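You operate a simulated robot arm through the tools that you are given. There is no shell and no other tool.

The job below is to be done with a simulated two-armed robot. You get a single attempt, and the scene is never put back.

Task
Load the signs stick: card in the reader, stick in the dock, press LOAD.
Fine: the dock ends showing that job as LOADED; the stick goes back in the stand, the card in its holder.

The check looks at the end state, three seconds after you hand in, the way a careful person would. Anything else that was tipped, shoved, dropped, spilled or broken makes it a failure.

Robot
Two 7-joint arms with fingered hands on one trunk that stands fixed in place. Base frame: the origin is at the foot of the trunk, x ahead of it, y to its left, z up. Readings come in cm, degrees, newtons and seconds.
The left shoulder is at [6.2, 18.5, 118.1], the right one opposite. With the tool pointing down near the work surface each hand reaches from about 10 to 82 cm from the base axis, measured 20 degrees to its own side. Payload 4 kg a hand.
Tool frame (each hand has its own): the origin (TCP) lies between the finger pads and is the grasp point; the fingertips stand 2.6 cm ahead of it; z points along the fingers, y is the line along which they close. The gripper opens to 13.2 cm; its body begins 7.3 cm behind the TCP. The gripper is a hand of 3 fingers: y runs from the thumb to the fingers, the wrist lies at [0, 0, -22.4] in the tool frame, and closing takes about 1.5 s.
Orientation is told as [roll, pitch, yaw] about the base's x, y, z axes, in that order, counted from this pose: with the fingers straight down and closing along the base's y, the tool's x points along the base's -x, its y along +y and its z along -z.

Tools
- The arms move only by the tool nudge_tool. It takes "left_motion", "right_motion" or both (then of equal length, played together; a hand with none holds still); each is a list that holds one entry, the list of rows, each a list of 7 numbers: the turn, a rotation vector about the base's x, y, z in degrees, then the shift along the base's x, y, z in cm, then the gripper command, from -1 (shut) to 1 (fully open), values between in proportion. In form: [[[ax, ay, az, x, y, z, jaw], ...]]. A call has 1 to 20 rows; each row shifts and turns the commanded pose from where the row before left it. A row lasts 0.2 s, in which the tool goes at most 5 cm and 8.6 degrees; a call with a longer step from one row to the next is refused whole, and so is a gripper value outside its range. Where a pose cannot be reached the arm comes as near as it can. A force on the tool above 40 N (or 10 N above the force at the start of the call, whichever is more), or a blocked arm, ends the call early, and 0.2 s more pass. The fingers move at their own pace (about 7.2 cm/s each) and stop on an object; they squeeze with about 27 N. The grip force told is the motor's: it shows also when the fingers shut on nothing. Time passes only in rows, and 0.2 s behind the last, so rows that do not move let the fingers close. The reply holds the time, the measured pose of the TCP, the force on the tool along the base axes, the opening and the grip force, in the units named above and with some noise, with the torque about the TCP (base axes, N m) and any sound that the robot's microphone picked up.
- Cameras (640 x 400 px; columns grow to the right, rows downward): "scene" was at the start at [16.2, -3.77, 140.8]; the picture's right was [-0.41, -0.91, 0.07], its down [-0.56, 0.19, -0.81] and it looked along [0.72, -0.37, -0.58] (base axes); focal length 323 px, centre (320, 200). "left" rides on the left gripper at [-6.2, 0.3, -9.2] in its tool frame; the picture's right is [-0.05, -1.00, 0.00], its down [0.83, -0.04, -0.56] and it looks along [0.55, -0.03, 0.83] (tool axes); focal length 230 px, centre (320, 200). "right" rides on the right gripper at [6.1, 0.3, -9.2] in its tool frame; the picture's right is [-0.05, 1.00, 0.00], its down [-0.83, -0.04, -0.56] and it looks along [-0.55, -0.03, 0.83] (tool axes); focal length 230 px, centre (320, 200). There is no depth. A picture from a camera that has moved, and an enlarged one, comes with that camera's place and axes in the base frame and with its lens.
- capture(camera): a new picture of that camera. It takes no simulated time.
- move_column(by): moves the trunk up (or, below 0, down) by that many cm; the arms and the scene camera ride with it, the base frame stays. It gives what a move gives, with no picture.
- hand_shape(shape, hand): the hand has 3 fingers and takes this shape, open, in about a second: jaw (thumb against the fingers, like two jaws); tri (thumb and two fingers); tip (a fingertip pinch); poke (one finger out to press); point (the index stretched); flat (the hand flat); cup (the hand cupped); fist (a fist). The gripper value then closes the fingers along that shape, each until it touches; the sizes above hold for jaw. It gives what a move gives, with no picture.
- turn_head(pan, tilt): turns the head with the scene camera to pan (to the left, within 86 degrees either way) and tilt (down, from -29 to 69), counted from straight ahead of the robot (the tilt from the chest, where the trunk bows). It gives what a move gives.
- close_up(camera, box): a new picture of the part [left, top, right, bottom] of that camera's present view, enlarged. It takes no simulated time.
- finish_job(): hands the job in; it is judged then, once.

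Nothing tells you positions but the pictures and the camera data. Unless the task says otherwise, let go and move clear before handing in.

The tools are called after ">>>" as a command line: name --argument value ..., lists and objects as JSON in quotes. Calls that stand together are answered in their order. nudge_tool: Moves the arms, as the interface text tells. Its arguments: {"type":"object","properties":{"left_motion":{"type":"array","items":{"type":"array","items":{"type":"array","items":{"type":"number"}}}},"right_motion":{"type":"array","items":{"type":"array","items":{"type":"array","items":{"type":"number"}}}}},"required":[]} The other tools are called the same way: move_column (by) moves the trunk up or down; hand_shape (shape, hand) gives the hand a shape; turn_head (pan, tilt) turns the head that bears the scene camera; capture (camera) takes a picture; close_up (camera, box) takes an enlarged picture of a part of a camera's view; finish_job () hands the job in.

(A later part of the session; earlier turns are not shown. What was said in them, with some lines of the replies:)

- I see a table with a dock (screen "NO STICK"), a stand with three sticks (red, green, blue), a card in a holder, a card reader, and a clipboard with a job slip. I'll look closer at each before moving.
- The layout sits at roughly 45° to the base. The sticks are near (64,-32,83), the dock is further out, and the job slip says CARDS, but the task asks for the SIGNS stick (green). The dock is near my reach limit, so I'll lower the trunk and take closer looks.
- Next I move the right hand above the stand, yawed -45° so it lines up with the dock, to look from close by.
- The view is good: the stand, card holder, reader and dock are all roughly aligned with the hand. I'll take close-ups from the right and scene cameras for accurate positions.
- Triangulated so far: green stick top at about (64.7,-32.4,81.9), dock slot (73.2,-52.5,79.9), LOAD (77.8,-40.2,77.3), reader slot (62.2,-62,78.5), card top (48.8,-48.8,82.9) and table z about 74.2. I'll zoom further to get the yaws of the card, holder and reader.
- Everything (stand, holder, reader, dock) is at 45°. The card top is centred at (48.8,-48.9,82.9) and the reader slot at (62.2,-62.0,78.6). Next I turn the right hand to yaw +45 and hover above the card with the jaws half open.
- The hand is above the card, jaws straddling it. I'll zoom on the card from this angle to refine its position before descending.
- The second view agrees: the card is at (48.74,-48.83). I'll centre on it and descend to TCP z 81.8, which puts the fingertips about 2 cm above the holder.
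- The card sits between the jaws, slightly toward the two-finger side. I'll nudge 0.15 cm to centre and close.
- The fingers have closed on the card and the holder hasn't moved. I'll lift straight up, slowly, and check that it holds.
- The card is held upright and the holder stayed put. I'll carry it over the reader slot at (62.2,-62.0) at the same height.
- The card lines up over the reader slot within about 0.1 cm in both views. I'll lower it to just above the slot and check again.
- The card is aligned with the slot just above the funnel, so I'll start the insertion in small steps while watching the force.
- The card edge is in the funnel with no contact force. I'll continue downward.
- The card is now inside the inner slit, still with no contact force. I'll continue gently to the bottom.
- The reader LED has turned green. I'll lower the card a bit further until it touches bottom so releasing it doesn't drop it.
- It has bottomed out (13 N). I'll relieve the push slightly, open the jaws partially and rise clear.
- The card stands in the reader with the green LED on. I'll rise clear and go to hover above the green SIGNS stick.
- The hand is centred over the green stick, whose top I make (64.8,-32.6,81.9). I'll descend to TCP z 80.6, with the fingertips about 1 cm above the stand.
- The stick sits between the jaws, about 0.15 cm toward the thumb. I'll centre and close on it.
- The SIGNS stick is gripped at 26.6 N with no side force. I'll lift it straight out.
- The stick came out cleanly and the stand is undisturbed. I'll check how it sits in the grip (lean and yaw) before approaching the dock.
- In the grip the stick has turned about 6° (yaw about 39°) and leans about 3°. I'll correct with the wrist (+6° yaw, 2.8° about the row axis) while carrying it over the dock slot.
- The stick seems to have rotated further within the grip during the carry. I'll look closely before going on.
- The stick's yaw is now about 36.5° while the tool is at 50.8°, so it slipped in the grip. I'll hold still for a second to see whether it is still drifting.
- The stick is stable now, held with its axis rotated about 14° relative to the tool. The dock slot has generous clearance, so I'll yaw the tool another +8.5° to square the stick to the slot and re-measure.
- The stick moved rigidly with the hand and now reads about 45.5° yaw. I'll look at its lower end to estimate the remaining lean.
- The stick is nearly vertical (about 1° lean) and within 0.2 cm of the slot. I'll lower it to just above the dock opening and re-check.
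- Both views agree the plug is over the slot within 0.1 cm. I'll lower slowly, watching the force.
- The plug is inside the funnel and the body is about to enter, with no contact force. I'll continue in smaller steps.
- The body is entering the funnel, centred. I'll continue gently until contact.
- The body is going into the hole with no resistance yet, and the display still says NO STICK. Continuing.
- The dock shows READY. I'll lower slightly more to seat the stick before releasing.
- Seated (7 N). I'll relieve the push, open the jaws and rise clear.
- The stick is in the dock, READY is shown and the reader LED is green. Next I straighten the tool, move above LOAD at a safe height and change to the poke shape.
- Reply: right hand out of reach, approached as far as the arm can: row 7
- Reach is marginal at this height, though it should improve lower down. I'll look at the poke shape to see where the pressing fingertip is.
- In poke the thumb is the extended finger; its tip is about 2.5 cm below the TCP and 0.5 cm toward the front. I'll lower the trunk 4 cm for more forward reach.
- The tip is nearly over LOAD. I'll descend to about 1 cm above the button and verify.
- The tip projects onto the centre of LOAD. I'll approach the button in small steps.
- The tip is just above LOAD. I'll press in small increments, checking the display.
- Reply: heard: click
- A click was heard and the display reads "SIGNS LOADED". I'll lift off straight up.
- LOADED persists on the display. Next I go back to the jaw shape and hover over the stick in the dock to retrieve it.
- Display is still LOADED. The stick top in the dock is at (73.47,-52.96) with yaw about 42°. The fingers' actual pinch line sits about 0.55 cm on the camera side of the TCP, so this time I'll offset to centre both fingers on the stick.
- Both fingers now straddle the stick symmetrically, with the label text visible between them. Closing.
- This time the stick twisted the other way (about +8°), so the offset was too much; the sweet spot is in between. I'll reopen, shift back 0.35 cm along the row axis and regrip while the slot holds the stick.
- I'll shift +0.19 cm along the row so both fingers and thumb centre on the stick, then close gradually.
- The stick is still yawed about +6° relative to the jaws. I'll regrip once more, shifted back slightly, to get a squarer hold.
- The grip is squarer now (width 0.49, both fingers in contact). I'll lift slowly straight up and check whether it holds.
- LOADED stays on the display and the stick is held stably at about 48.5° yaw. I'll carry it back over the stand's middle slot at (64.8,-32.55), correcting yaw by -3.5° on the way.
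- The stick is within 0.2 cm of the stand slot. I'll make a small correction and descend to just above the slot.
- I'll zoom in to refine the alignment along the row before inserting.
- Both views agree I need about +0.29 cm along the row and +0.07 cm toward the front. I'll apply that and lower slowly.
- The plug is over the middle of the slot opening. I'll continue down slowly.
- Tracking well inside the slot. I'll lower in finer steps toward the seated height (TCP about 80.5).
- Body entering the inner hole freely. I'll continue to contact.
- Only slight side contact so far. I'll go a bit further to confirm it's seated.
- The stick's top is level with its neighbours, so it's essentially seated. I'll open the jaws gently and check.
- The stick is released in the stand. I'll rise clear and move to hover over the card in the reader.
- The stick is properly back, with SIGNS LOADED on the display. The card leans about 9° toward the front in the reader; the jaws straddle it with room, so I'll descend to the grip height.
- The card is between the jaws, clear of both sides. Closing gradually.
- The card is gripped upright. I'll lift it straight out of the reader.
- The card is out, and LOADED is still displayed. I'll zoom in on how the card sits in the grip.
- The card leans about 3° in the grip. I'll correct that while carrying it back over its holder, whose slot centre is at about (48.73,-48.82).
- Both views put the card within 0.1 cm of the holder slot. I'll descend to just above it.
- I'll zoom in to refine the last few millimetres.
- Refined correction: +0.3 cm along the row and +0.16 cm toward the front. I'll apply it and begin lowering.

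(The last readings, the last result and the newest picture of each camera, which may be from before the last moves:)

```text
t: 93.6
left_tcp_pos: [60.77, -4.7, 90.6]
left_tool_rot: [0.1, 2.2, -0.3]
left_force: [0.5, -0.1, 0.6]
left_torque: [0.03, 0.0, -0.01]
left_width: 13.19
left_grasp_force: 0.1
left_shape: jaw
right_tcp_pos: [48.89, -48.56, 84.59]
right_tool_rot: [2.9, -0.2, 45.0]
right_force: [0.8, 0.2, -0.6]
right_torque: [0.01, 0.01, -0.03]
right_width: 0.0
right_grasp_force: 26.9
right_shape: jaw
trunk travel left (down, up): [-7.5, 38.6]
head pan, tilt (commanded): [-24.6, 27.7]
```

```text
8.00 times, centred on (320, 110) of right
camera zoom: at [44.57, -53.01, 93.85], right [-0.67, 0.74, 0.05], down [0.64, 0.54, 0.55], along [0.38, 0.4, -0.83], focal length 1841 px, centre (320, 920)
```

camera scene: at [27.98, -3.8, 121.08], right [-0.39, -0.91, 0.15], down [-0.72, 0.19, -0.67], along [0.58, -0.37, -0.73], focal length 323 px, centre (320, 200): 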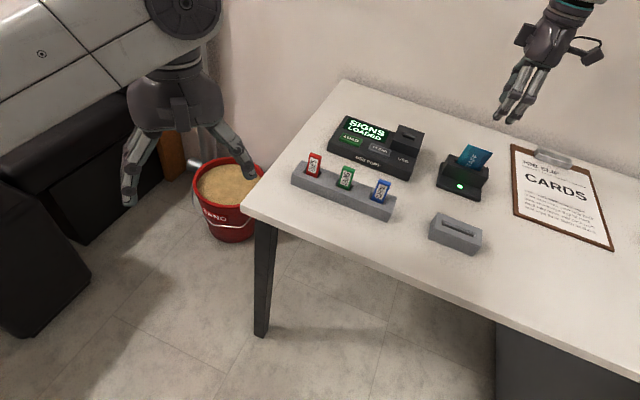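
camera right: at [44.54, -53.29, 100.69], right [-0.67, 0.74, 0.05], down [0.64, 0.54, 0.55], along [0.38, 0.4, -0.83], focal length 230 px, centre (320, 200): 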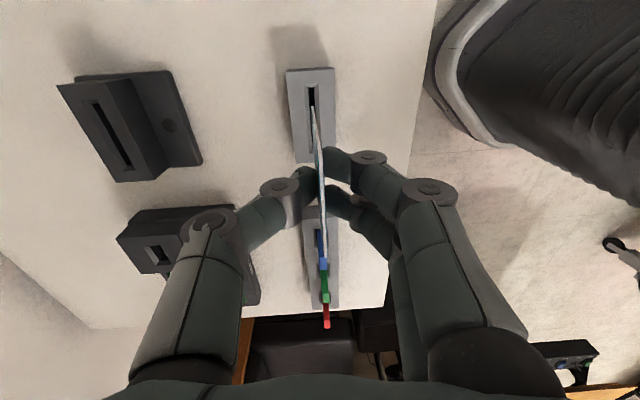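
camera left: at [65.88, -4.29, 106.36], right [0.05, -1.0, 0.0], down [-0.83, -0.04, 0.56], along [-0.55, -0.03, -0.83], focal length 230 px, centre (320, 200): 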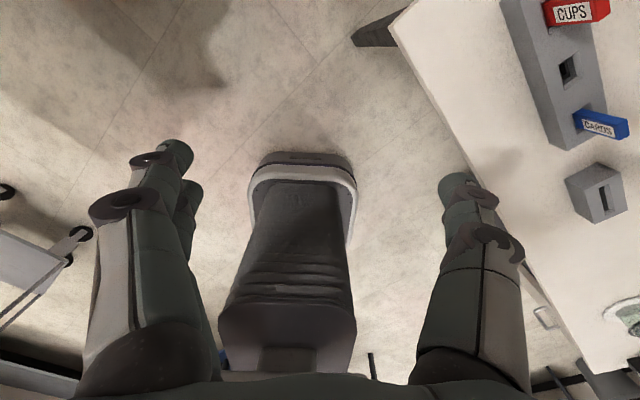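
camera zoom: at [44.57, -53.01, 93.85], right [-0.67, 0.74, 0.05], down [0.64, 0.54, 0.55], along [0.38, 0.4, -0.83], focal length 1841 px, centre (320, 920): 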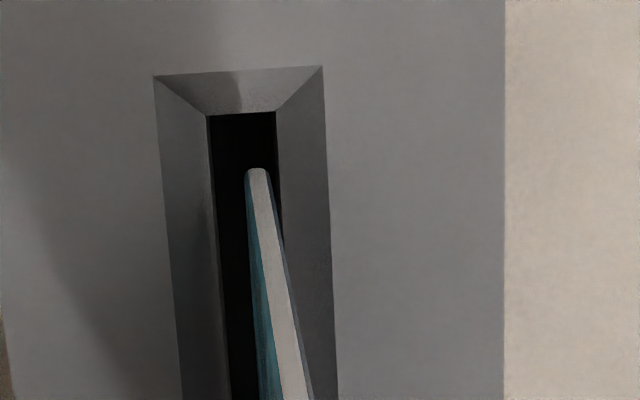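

The card edge is now entering the holder slot, centred. I'll continue down.

>>> nudge_tool --right_motion '[[[0, 0, 0, 0, 0, -0.25, -1], [0, 0, 0, 0, 0, -0.25, -1], [0, 0, 0, 0, 0, -0.25, -1], [0, 0, 0, 0, 0, -0.25, -1], [0, 0, 0, 0, 0, 0, -1]]]'

>>> close_up --camera "scene" --box '[430, 195, 480, 240]'

>>> close_up --camera "right" --box '[295, 85, 345, 135]'

```text
t: 94.8
left_tcp_pos: [60.7, -4.89, 90.62]
left_tool_rot: [0.0, 2.2, -0.3]
left_force: [0.7, 0.1, 0.4]
left_torque: [0.01, 0.0, 0.0]
left_width: 13.2
left_grasp_force: 0.1
left_shape: jaw
right_tcp_pos: [48.88, -48.4, 83.57]
right_tool_rot: [2.9, -0.1, 44.9]
right_force: [0.2, 0.5, -0.3]
right_torque: [-0.01, 0.02, -0.05]
right_width: 0.0
right_grasp_force: 27.3
right_shape: jaw
trunk travel left (down, up): [-7.5, 38.6]
head pan, tilt (commanded): [-24.6, 27.7]
```

```text
8.89 times, centred on (455, 218) of scene
camera zoom: at [27.97, -3.76, 121.08], right [-0.39, -0.91, 0.15], down [-0.72, 0.19, -0.67], along [0.58, -0.37, -0.73], focal length 2872 px, centre (-880, 44)
```

zoom: 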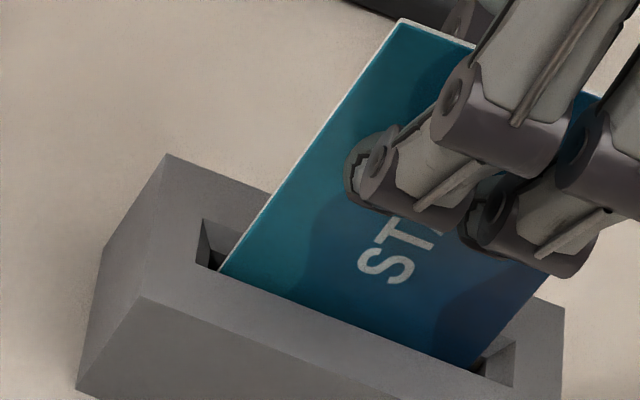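

```text
8.00 times, centred on (320, 110) of right
camera zoom: at [44.56, -52.98, 92.84], right [-0.67, 0.74, 0.05], down [0.64, 0.54, 0.55], along [0.38, 0.4, -0.83], focal length 1841 px, centre (320, 920)
```

zoom: 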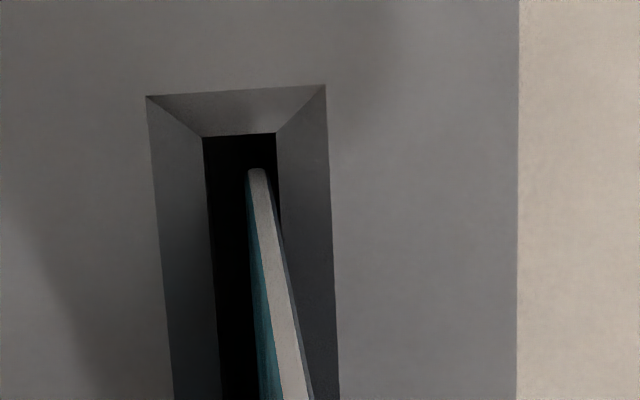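

The card is inside the inner slot, a touch to the front side. I'll shift back 0.1 cm and continue down.

>>> nudge_tool --right_motion '[[[0, 0, 0, 0.08, -0.08, -0.1, -1], [0, 0, 0, 0, 0, -0.25, -1], [0, 0, 0, 0, 0, -0.25, -1], [0, 0, 0, 0, 0, -0.25, -1], [0, 0, 0, 0, 0, -0.2, -1], [0, 0, 0, 0, 0, 0, -1]]]'

>>> close_up --camera "right" --box '[280, 85, 360, 145]'

>>> close_up --camera "scene" --box '[420, 170, 500, 260]'

```text
t: 96.2
left_tcp_pos: [60.72, -4.72, 90.65]
left_tool_rot: [0.0, 2.2, -0.3]
left_force: [1.0, 0.9, 0.0]
left_torque: [0.01, -0.01, 0.03]
left_width: 13.22
left_grasp_force: 0.1
left_shape: jaw
right_tcp_pos: [48.9, -48.62, 82.49]
right_tool_rot: [2.9, -0.1, 45.0]
right_force: [-0.2, -0.2, -0.6]
right_torque: [-0.02, 0.01, -0.01]
right_width: 0.0
right_grasp_force: 26.8
right_shape: jaw
trunk travel left (down, up): [-7.5, 38.6]
head pan, tilt (commanded): [-24.6, 27.7]
```

```text
6.67 times, centred on (320, 115) of right
camera zoom: at [44.59, -53.07, 91.75], right [-0.67, 0.74, 0.05], down [0.64, 0.54, 0.55], along [0.38, 0.4, -0.83], focal length 1534 px, centre (320, 767)
```

zoom: 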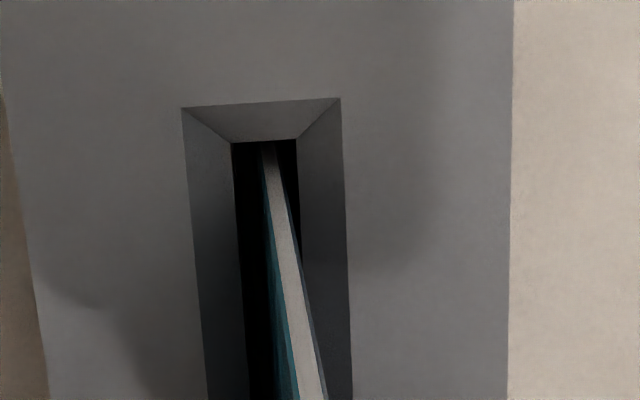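

```text
4.44 times, centred on (460, 215) of scene
camera zoom: at [27.97, -3.76, 121.08], right [-0.39, -0.91, 0.15], down [-0.72, 0.19, -0.67], along [0.58, -0.37, -0.73], focal length 1436 px, centre (-302, 133)
```

zoom: 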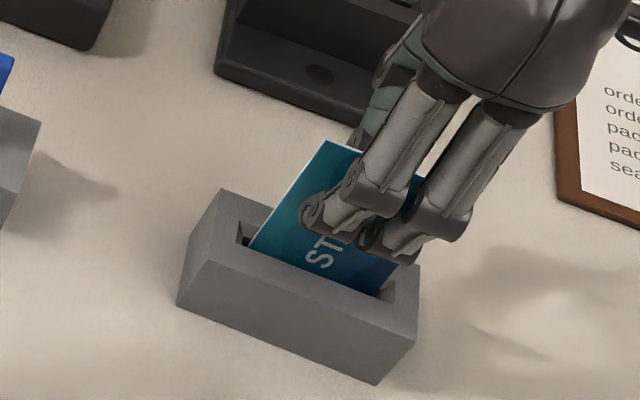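

Going in freely. I'll continue until it touches bottom.

>>> nudge_tool --right_motion '[[[0, 0, 0, 0, 0, -0.15, -1], [0, 0, 0, 0, 0, -0.15, -1], [0, 0, 0, 0, 0, -0.15, -1], [0, 0, 0, 0, 0, 0, -1]]]'

```text
t: 97.2
left_tcp_pos: [60.59, -4.74, 90.63]
left_tool_rot: [0.0, 2.2, -0.4]
left_force: [-0.6, -0.3, 0.0]
left_torque: [-0.01, 0.0, 0.05]
left_width: 13.19
left_grasp_force: 0.0
left_shape: jaw
right_tcp_pos: [48.89, -48.6, 81.93]
right_tool_rot: [2.9, -0.1, 45.0]
right_force: [0.4, 0.5, 0.0]
right_torque: [0.0, 0.0, -0.01]
right_width: 0.02
right_grasp_force: 26.7
right_shape: jaw
trunk travel left (down, up): [-7.5, 38.6]
head pan, tilt (commanded): [-24.6, 27.7]
```

>>> nudge_tool --right_motion '[[[0, 0, 0, 0, 0, -0.12, -1], [0, 0, 0, 0, 0, -0.12, -1], [0, 0, 0, 0, 0, 0, -1]]]'

>>> close_up --camera "scene" --box '[420, 170, 500, 260]'

```text
t: 98.0
left_tcp_pos: [60.8, -4.8, 90.59]
left_tool_rot: [0.1, 2.2, -0.5]
left_force: [-0.8, -0.9, 0.2]
left_torque: [0.0, 0.01, 0.01]
left_width: 13.18
left_grasp_force: 0.0
left_shape: jaw
right_tcp_pos: [48.93, -48.66, 81.86]
right_tool_rot: [2.9, -0.1, 45.1]
right_force: [0.2, -0.7, -0.1]
right_torque: [-0.01, -0.02, 0.02]
right_width: 0.01
right_grasp_force: 26.6
right_shape: jaw
trunk travel left (down, up): [-7.5, 38.6]
head pan, tilt (commanded): [-24.6, 27.7]
```

```text
4.44 times, centred on (460, 215) of scene
camera zoom: at [27.97, -3.76, 121.08], right [-0.39, -0.91, 0.15], down [-0.72, 0.19, -0.67], along [0.58, -0.37, -0.73], focal length 1436 px, centre (-302, 133)
```

zoom: 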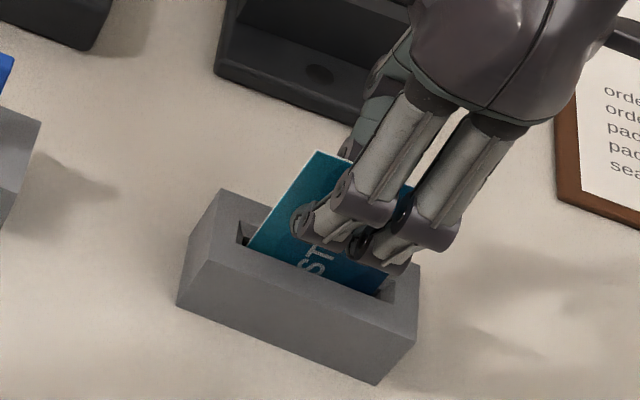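

>>> nudge_tool --right_motion '[[[0, 0, 0, 0, 0, -0.12, -1], [0, 0, 0, 0, 0, -0.1, -1], [0, 0, 0, 0, 0, 0, -1]]]'

```text
t: 98.8
left_tcp_pos: [60.54, -4.68, 90.61]
left_tool_rot: [0.0, 2.2, -0.3]
left_force: [-0.1, 1.0, -0.7]
left_torque: [-0.03, 0.03, 0.02]
left_width: 13.2
left_grasp_force: 0.0
left_shape: jaw
right_tcp_pos: [49.03, -48.65, 81.69]
right_tool_rot: [2.8, -0.1, 45.0]
right_force: [0.2, 0.5, 1.6]
right_torque: [0.03, 0.0, 0.0]
right_width: 0.0
right_grasp_force: 27.0
right_shape: jaw
trunk travel left (down, up): [-7.5, 38.6]
head pan, tilt (commanded): [-24.6, 27.7]
```

Contact at the bottom, so the card is seated. I'll open the jaws and check.

>>> nudge_tool --right_motion '[[[0, 0, 0, 0, 0, 0, -0.85], [0, 0, 0, 0, 0, 0, -0.6], [0, 0, 0, 0, 0, 0, -0.3], [0, 0, 0, 0, 0, 0, -0.1], [0, 0, 0, 0, 0, 0, -0.1], [0, 0, 0, 0, 0, 0, -0.1]]]'

>>> capture --camera "right"

>>> close_up --camera "scene" --box '[420, 170, 500, 260]'

```text
t: 100.2
left_tcp_pos: [60.64, -4.75, 90.71]
left_tool_rot: [0.1, 2.3, -0.3]
left_force: [0.4, 0.7, 1.0]
left_torque: [-0.02, -0.05, 0.0]
left_width: 13.19
left_grasp_force: 0.0
left_shape: jaw
right_tcp_pos: [49.0, -48.68, 81.7]
right_tool_rot: [2.9, -0.2, 44.9]
right_force: [-0.5, -1.1, 0.2]
right_torque: [0.0, 0.03, 0.0]
right_width: 5.87
right_grasp_force: 0.1
right_shape: jaw
trunk travel left (down, up): [-7.5, 38.6]
head pan, tilt (commanded): [-24.6, 27.7]
```

```text
taken
camera right: at [44.66, -53.06, 90.89], right [-0.67, 0.74, 0.05], down [0.64, 0.54, 0.55], along [0.38, 0.4, -0.83], focal length 230 px, centre (320, 200)
```

right: 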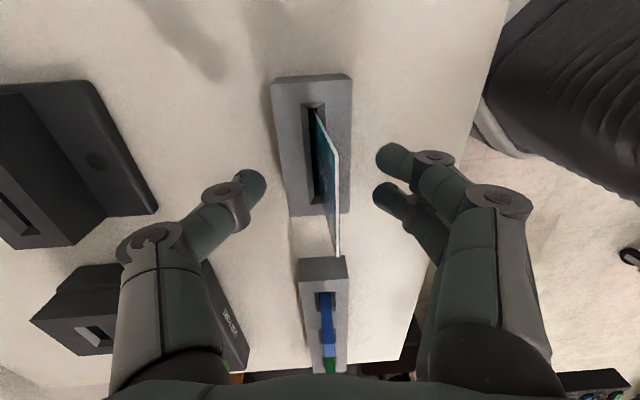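

```text
4.44 times, centred on (460, 215) of scene
camera zoom: at [27.97, -3.76, 121.08], right [-0.39, -0.91, 0.15], down [-0.72, 0.19, -0.67], along [0.58, -0.37, -0.73], focal length 1436 px, centre (-302, 133)
```

zoom: 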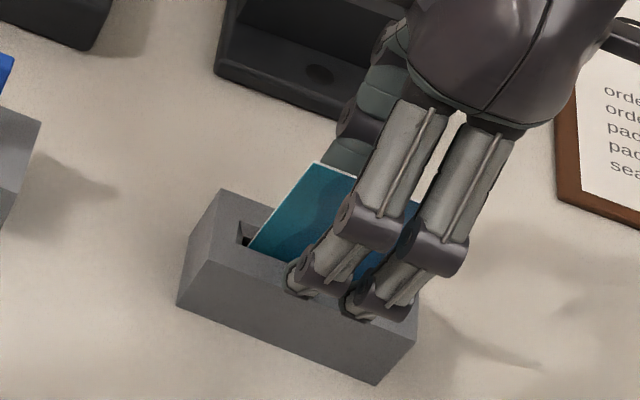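

The card rests in its holder, leaning slightly within the slot's play. I'll rise clear and retreat toward the robot.

>>> nudge_tool --right_motion '[[[0, 0, 0, 0, 0, 1.0, -0.1], [0, 0, 0, 0, 0, 2.0, -0.1], [0, 0, 0, 0, 0, 3.0, -0.1], [0, 0, 0, 0, 0, 4.0, -0.1], [0, 0, 0, 0, 0, 4.0, -0.1], [0, 0, 0, 0, 0, 4.0, -0.1], [0, 0, 0, -2.5, 0.5, 0, -0.1], [0, 0, 0, -3.0, 0.5, 0, -0.1], [0, 0, 0, -3.0, 0.5, 0, -0.1], [0, 0, 0, -3.0, 0.5, 0, -0.1], [0, 0, 0, 0, 0, 0, -0.1], [0, 0, 0, 0, 0, 0, -0.1]]]'

>>> capture --camera "scene"

>>> close_up --camera "scene" --box '[280, 100, 500, 270]'

>>> capture --camera "right"

```text
t: 102.8
left_tcp_pos: [60.56, -4.74, 90.74]
left_tool_rot: [0.0, 2.1, -0.3]
left_force: [1.2, -0.7, -0.3]
left_torque: [-0.01, -0.03, -0.01]
left_width: 13.18
left_grasp_force: 0.0
left_shape: jaw
right_tcp_pos: [37.43, -46.38, 99.62]
right_tool_rot: [2.8, -0.2, 45.1]
right_force: [-0.2, 0.1, -0.1]
right_torque: [-0.02, 0.01, 0.03]
right_width: 5.89
right_grasp_force: 0.1
right_shape: jaw
trunk travel left (down, up): [-7.5, 38.6]
head pan, tilt (commanded): [-24.6, 27.7]
```

```text
taken
camera scene: at [27.93, -3.75, 121.09], right [-0.39, -0.91, 0.15], down [-0.72, 0.19, -0.67], along [0.58, -0.37, -0.73], focal length 323 px, centre (320, 200)
```

scene: 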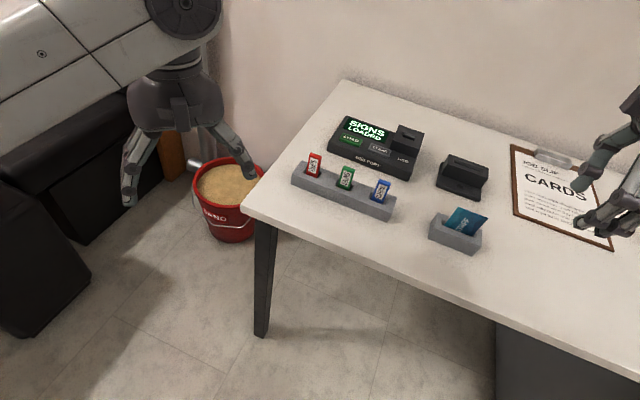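

```text
2.35 times, centred on (390, 185) of scene
camera zoom: at [27.93, -3.75, 121.09], right [-0.39, -0.91, 0.15], down [-0.72, 0.19, -0.67], along [0.58, -0.37, -0.73], focal length 760 px, centre (155, 235)
```

zoom: 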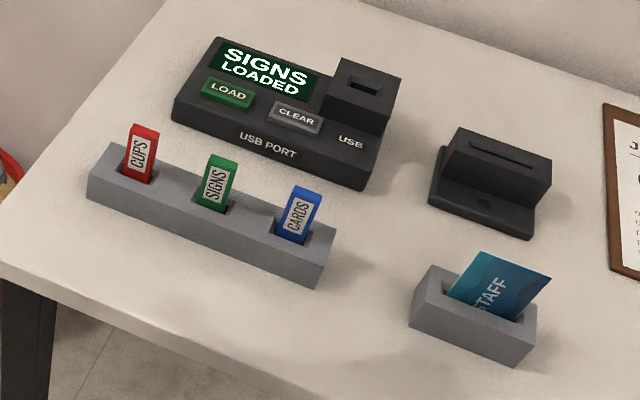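

```text
taken
camera right: at [33.09, -50.84, 108.84], right [-0.67, 0.74, 0.05], down [0.64, 0.54, 0.55], along [0.38, 0.4, -0.83], focal length 230 px, centre (320, 200)
```

right: 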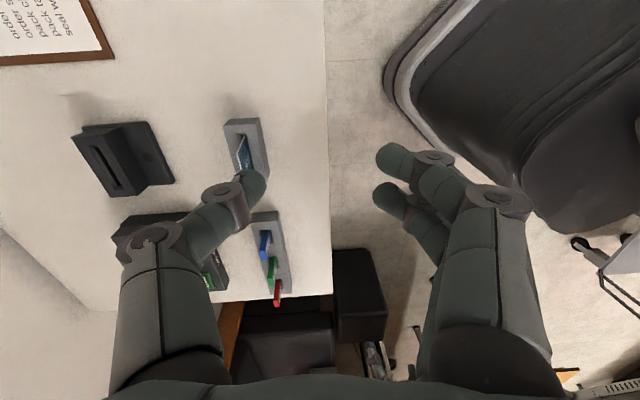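

Everything is in place: SIGNS LOADED, the stick in the stand, the card in its holder. I'll take a quick look to the right side of the table to make sure the arm disturbed nothing there.

>>> turn_head --pan -55 --tilt 30

>>> capture --camera "scene"

```text
t: 103.7
left_tcp_pos: [60.61, -4.76, 90.59]
left_tool_rot: [0.0, 2.2, -0.3]
left_force: [1.0, 0.3, -0.7]
left_torque: [0.03, 0.02, -0.02]
left_width: 13.19
left_grasp_force: 0.0
left_shape: jaw
right_tcp_pos: [37.37, -46.43, 99.6]
right_tool_rot: [2.9, -0.1, 45.0]
right_force: [1.0, 0.0, -1.0]
right_torque: [0.0, 0.01, 0.01]
right_width: 5.91
right_grasp_force: 0.0
right_shape: jaw
trunk travel left (down, up): [-7.5, 38.6]
head pan, tilt (commanded): [-55.0, 30.0]
```

```text
taken
camera scene: at [24.95, -7.36, 121.89], right [-0.76, -0.57, 0.3], down [-0.59, 0.41, -0.7], along [0.28, -0.71, -0.65], focal length 323 px, centre (320, 200)
```

scene: 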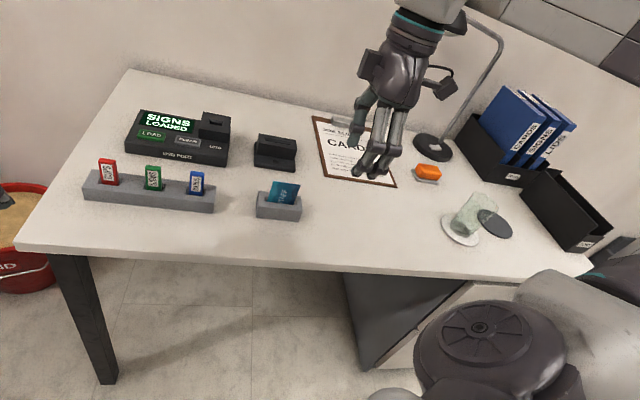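

Nothing else on the table has moved: lamp, sponge, glass, folders and clipboard are all as before. The dock shows SIGNS LOADED, the stick and card are back, and the hand is clear, so I'm handing in.

>>> finish_job

```text
The job is handed in.
```

The SIGNS stick is loaded: after I pressed LOAD the dock read "SIGNS LOADED", and it still did when I handed in.

- **Stick:** the green SIGNS stick is back in its middle slot in the stand.
- **Card:** the STAFF card is back in its holder. It leans slightly forward instead of standing upright as it did at the start.
- **Rest of the table:** a last look showed the other sticks, clipboard, lamp, sponge, glass and folders where they were. Both hands were empty and clear.

The job slip on the clipboard says CARDS, but I loaded SIGNS as you asked.
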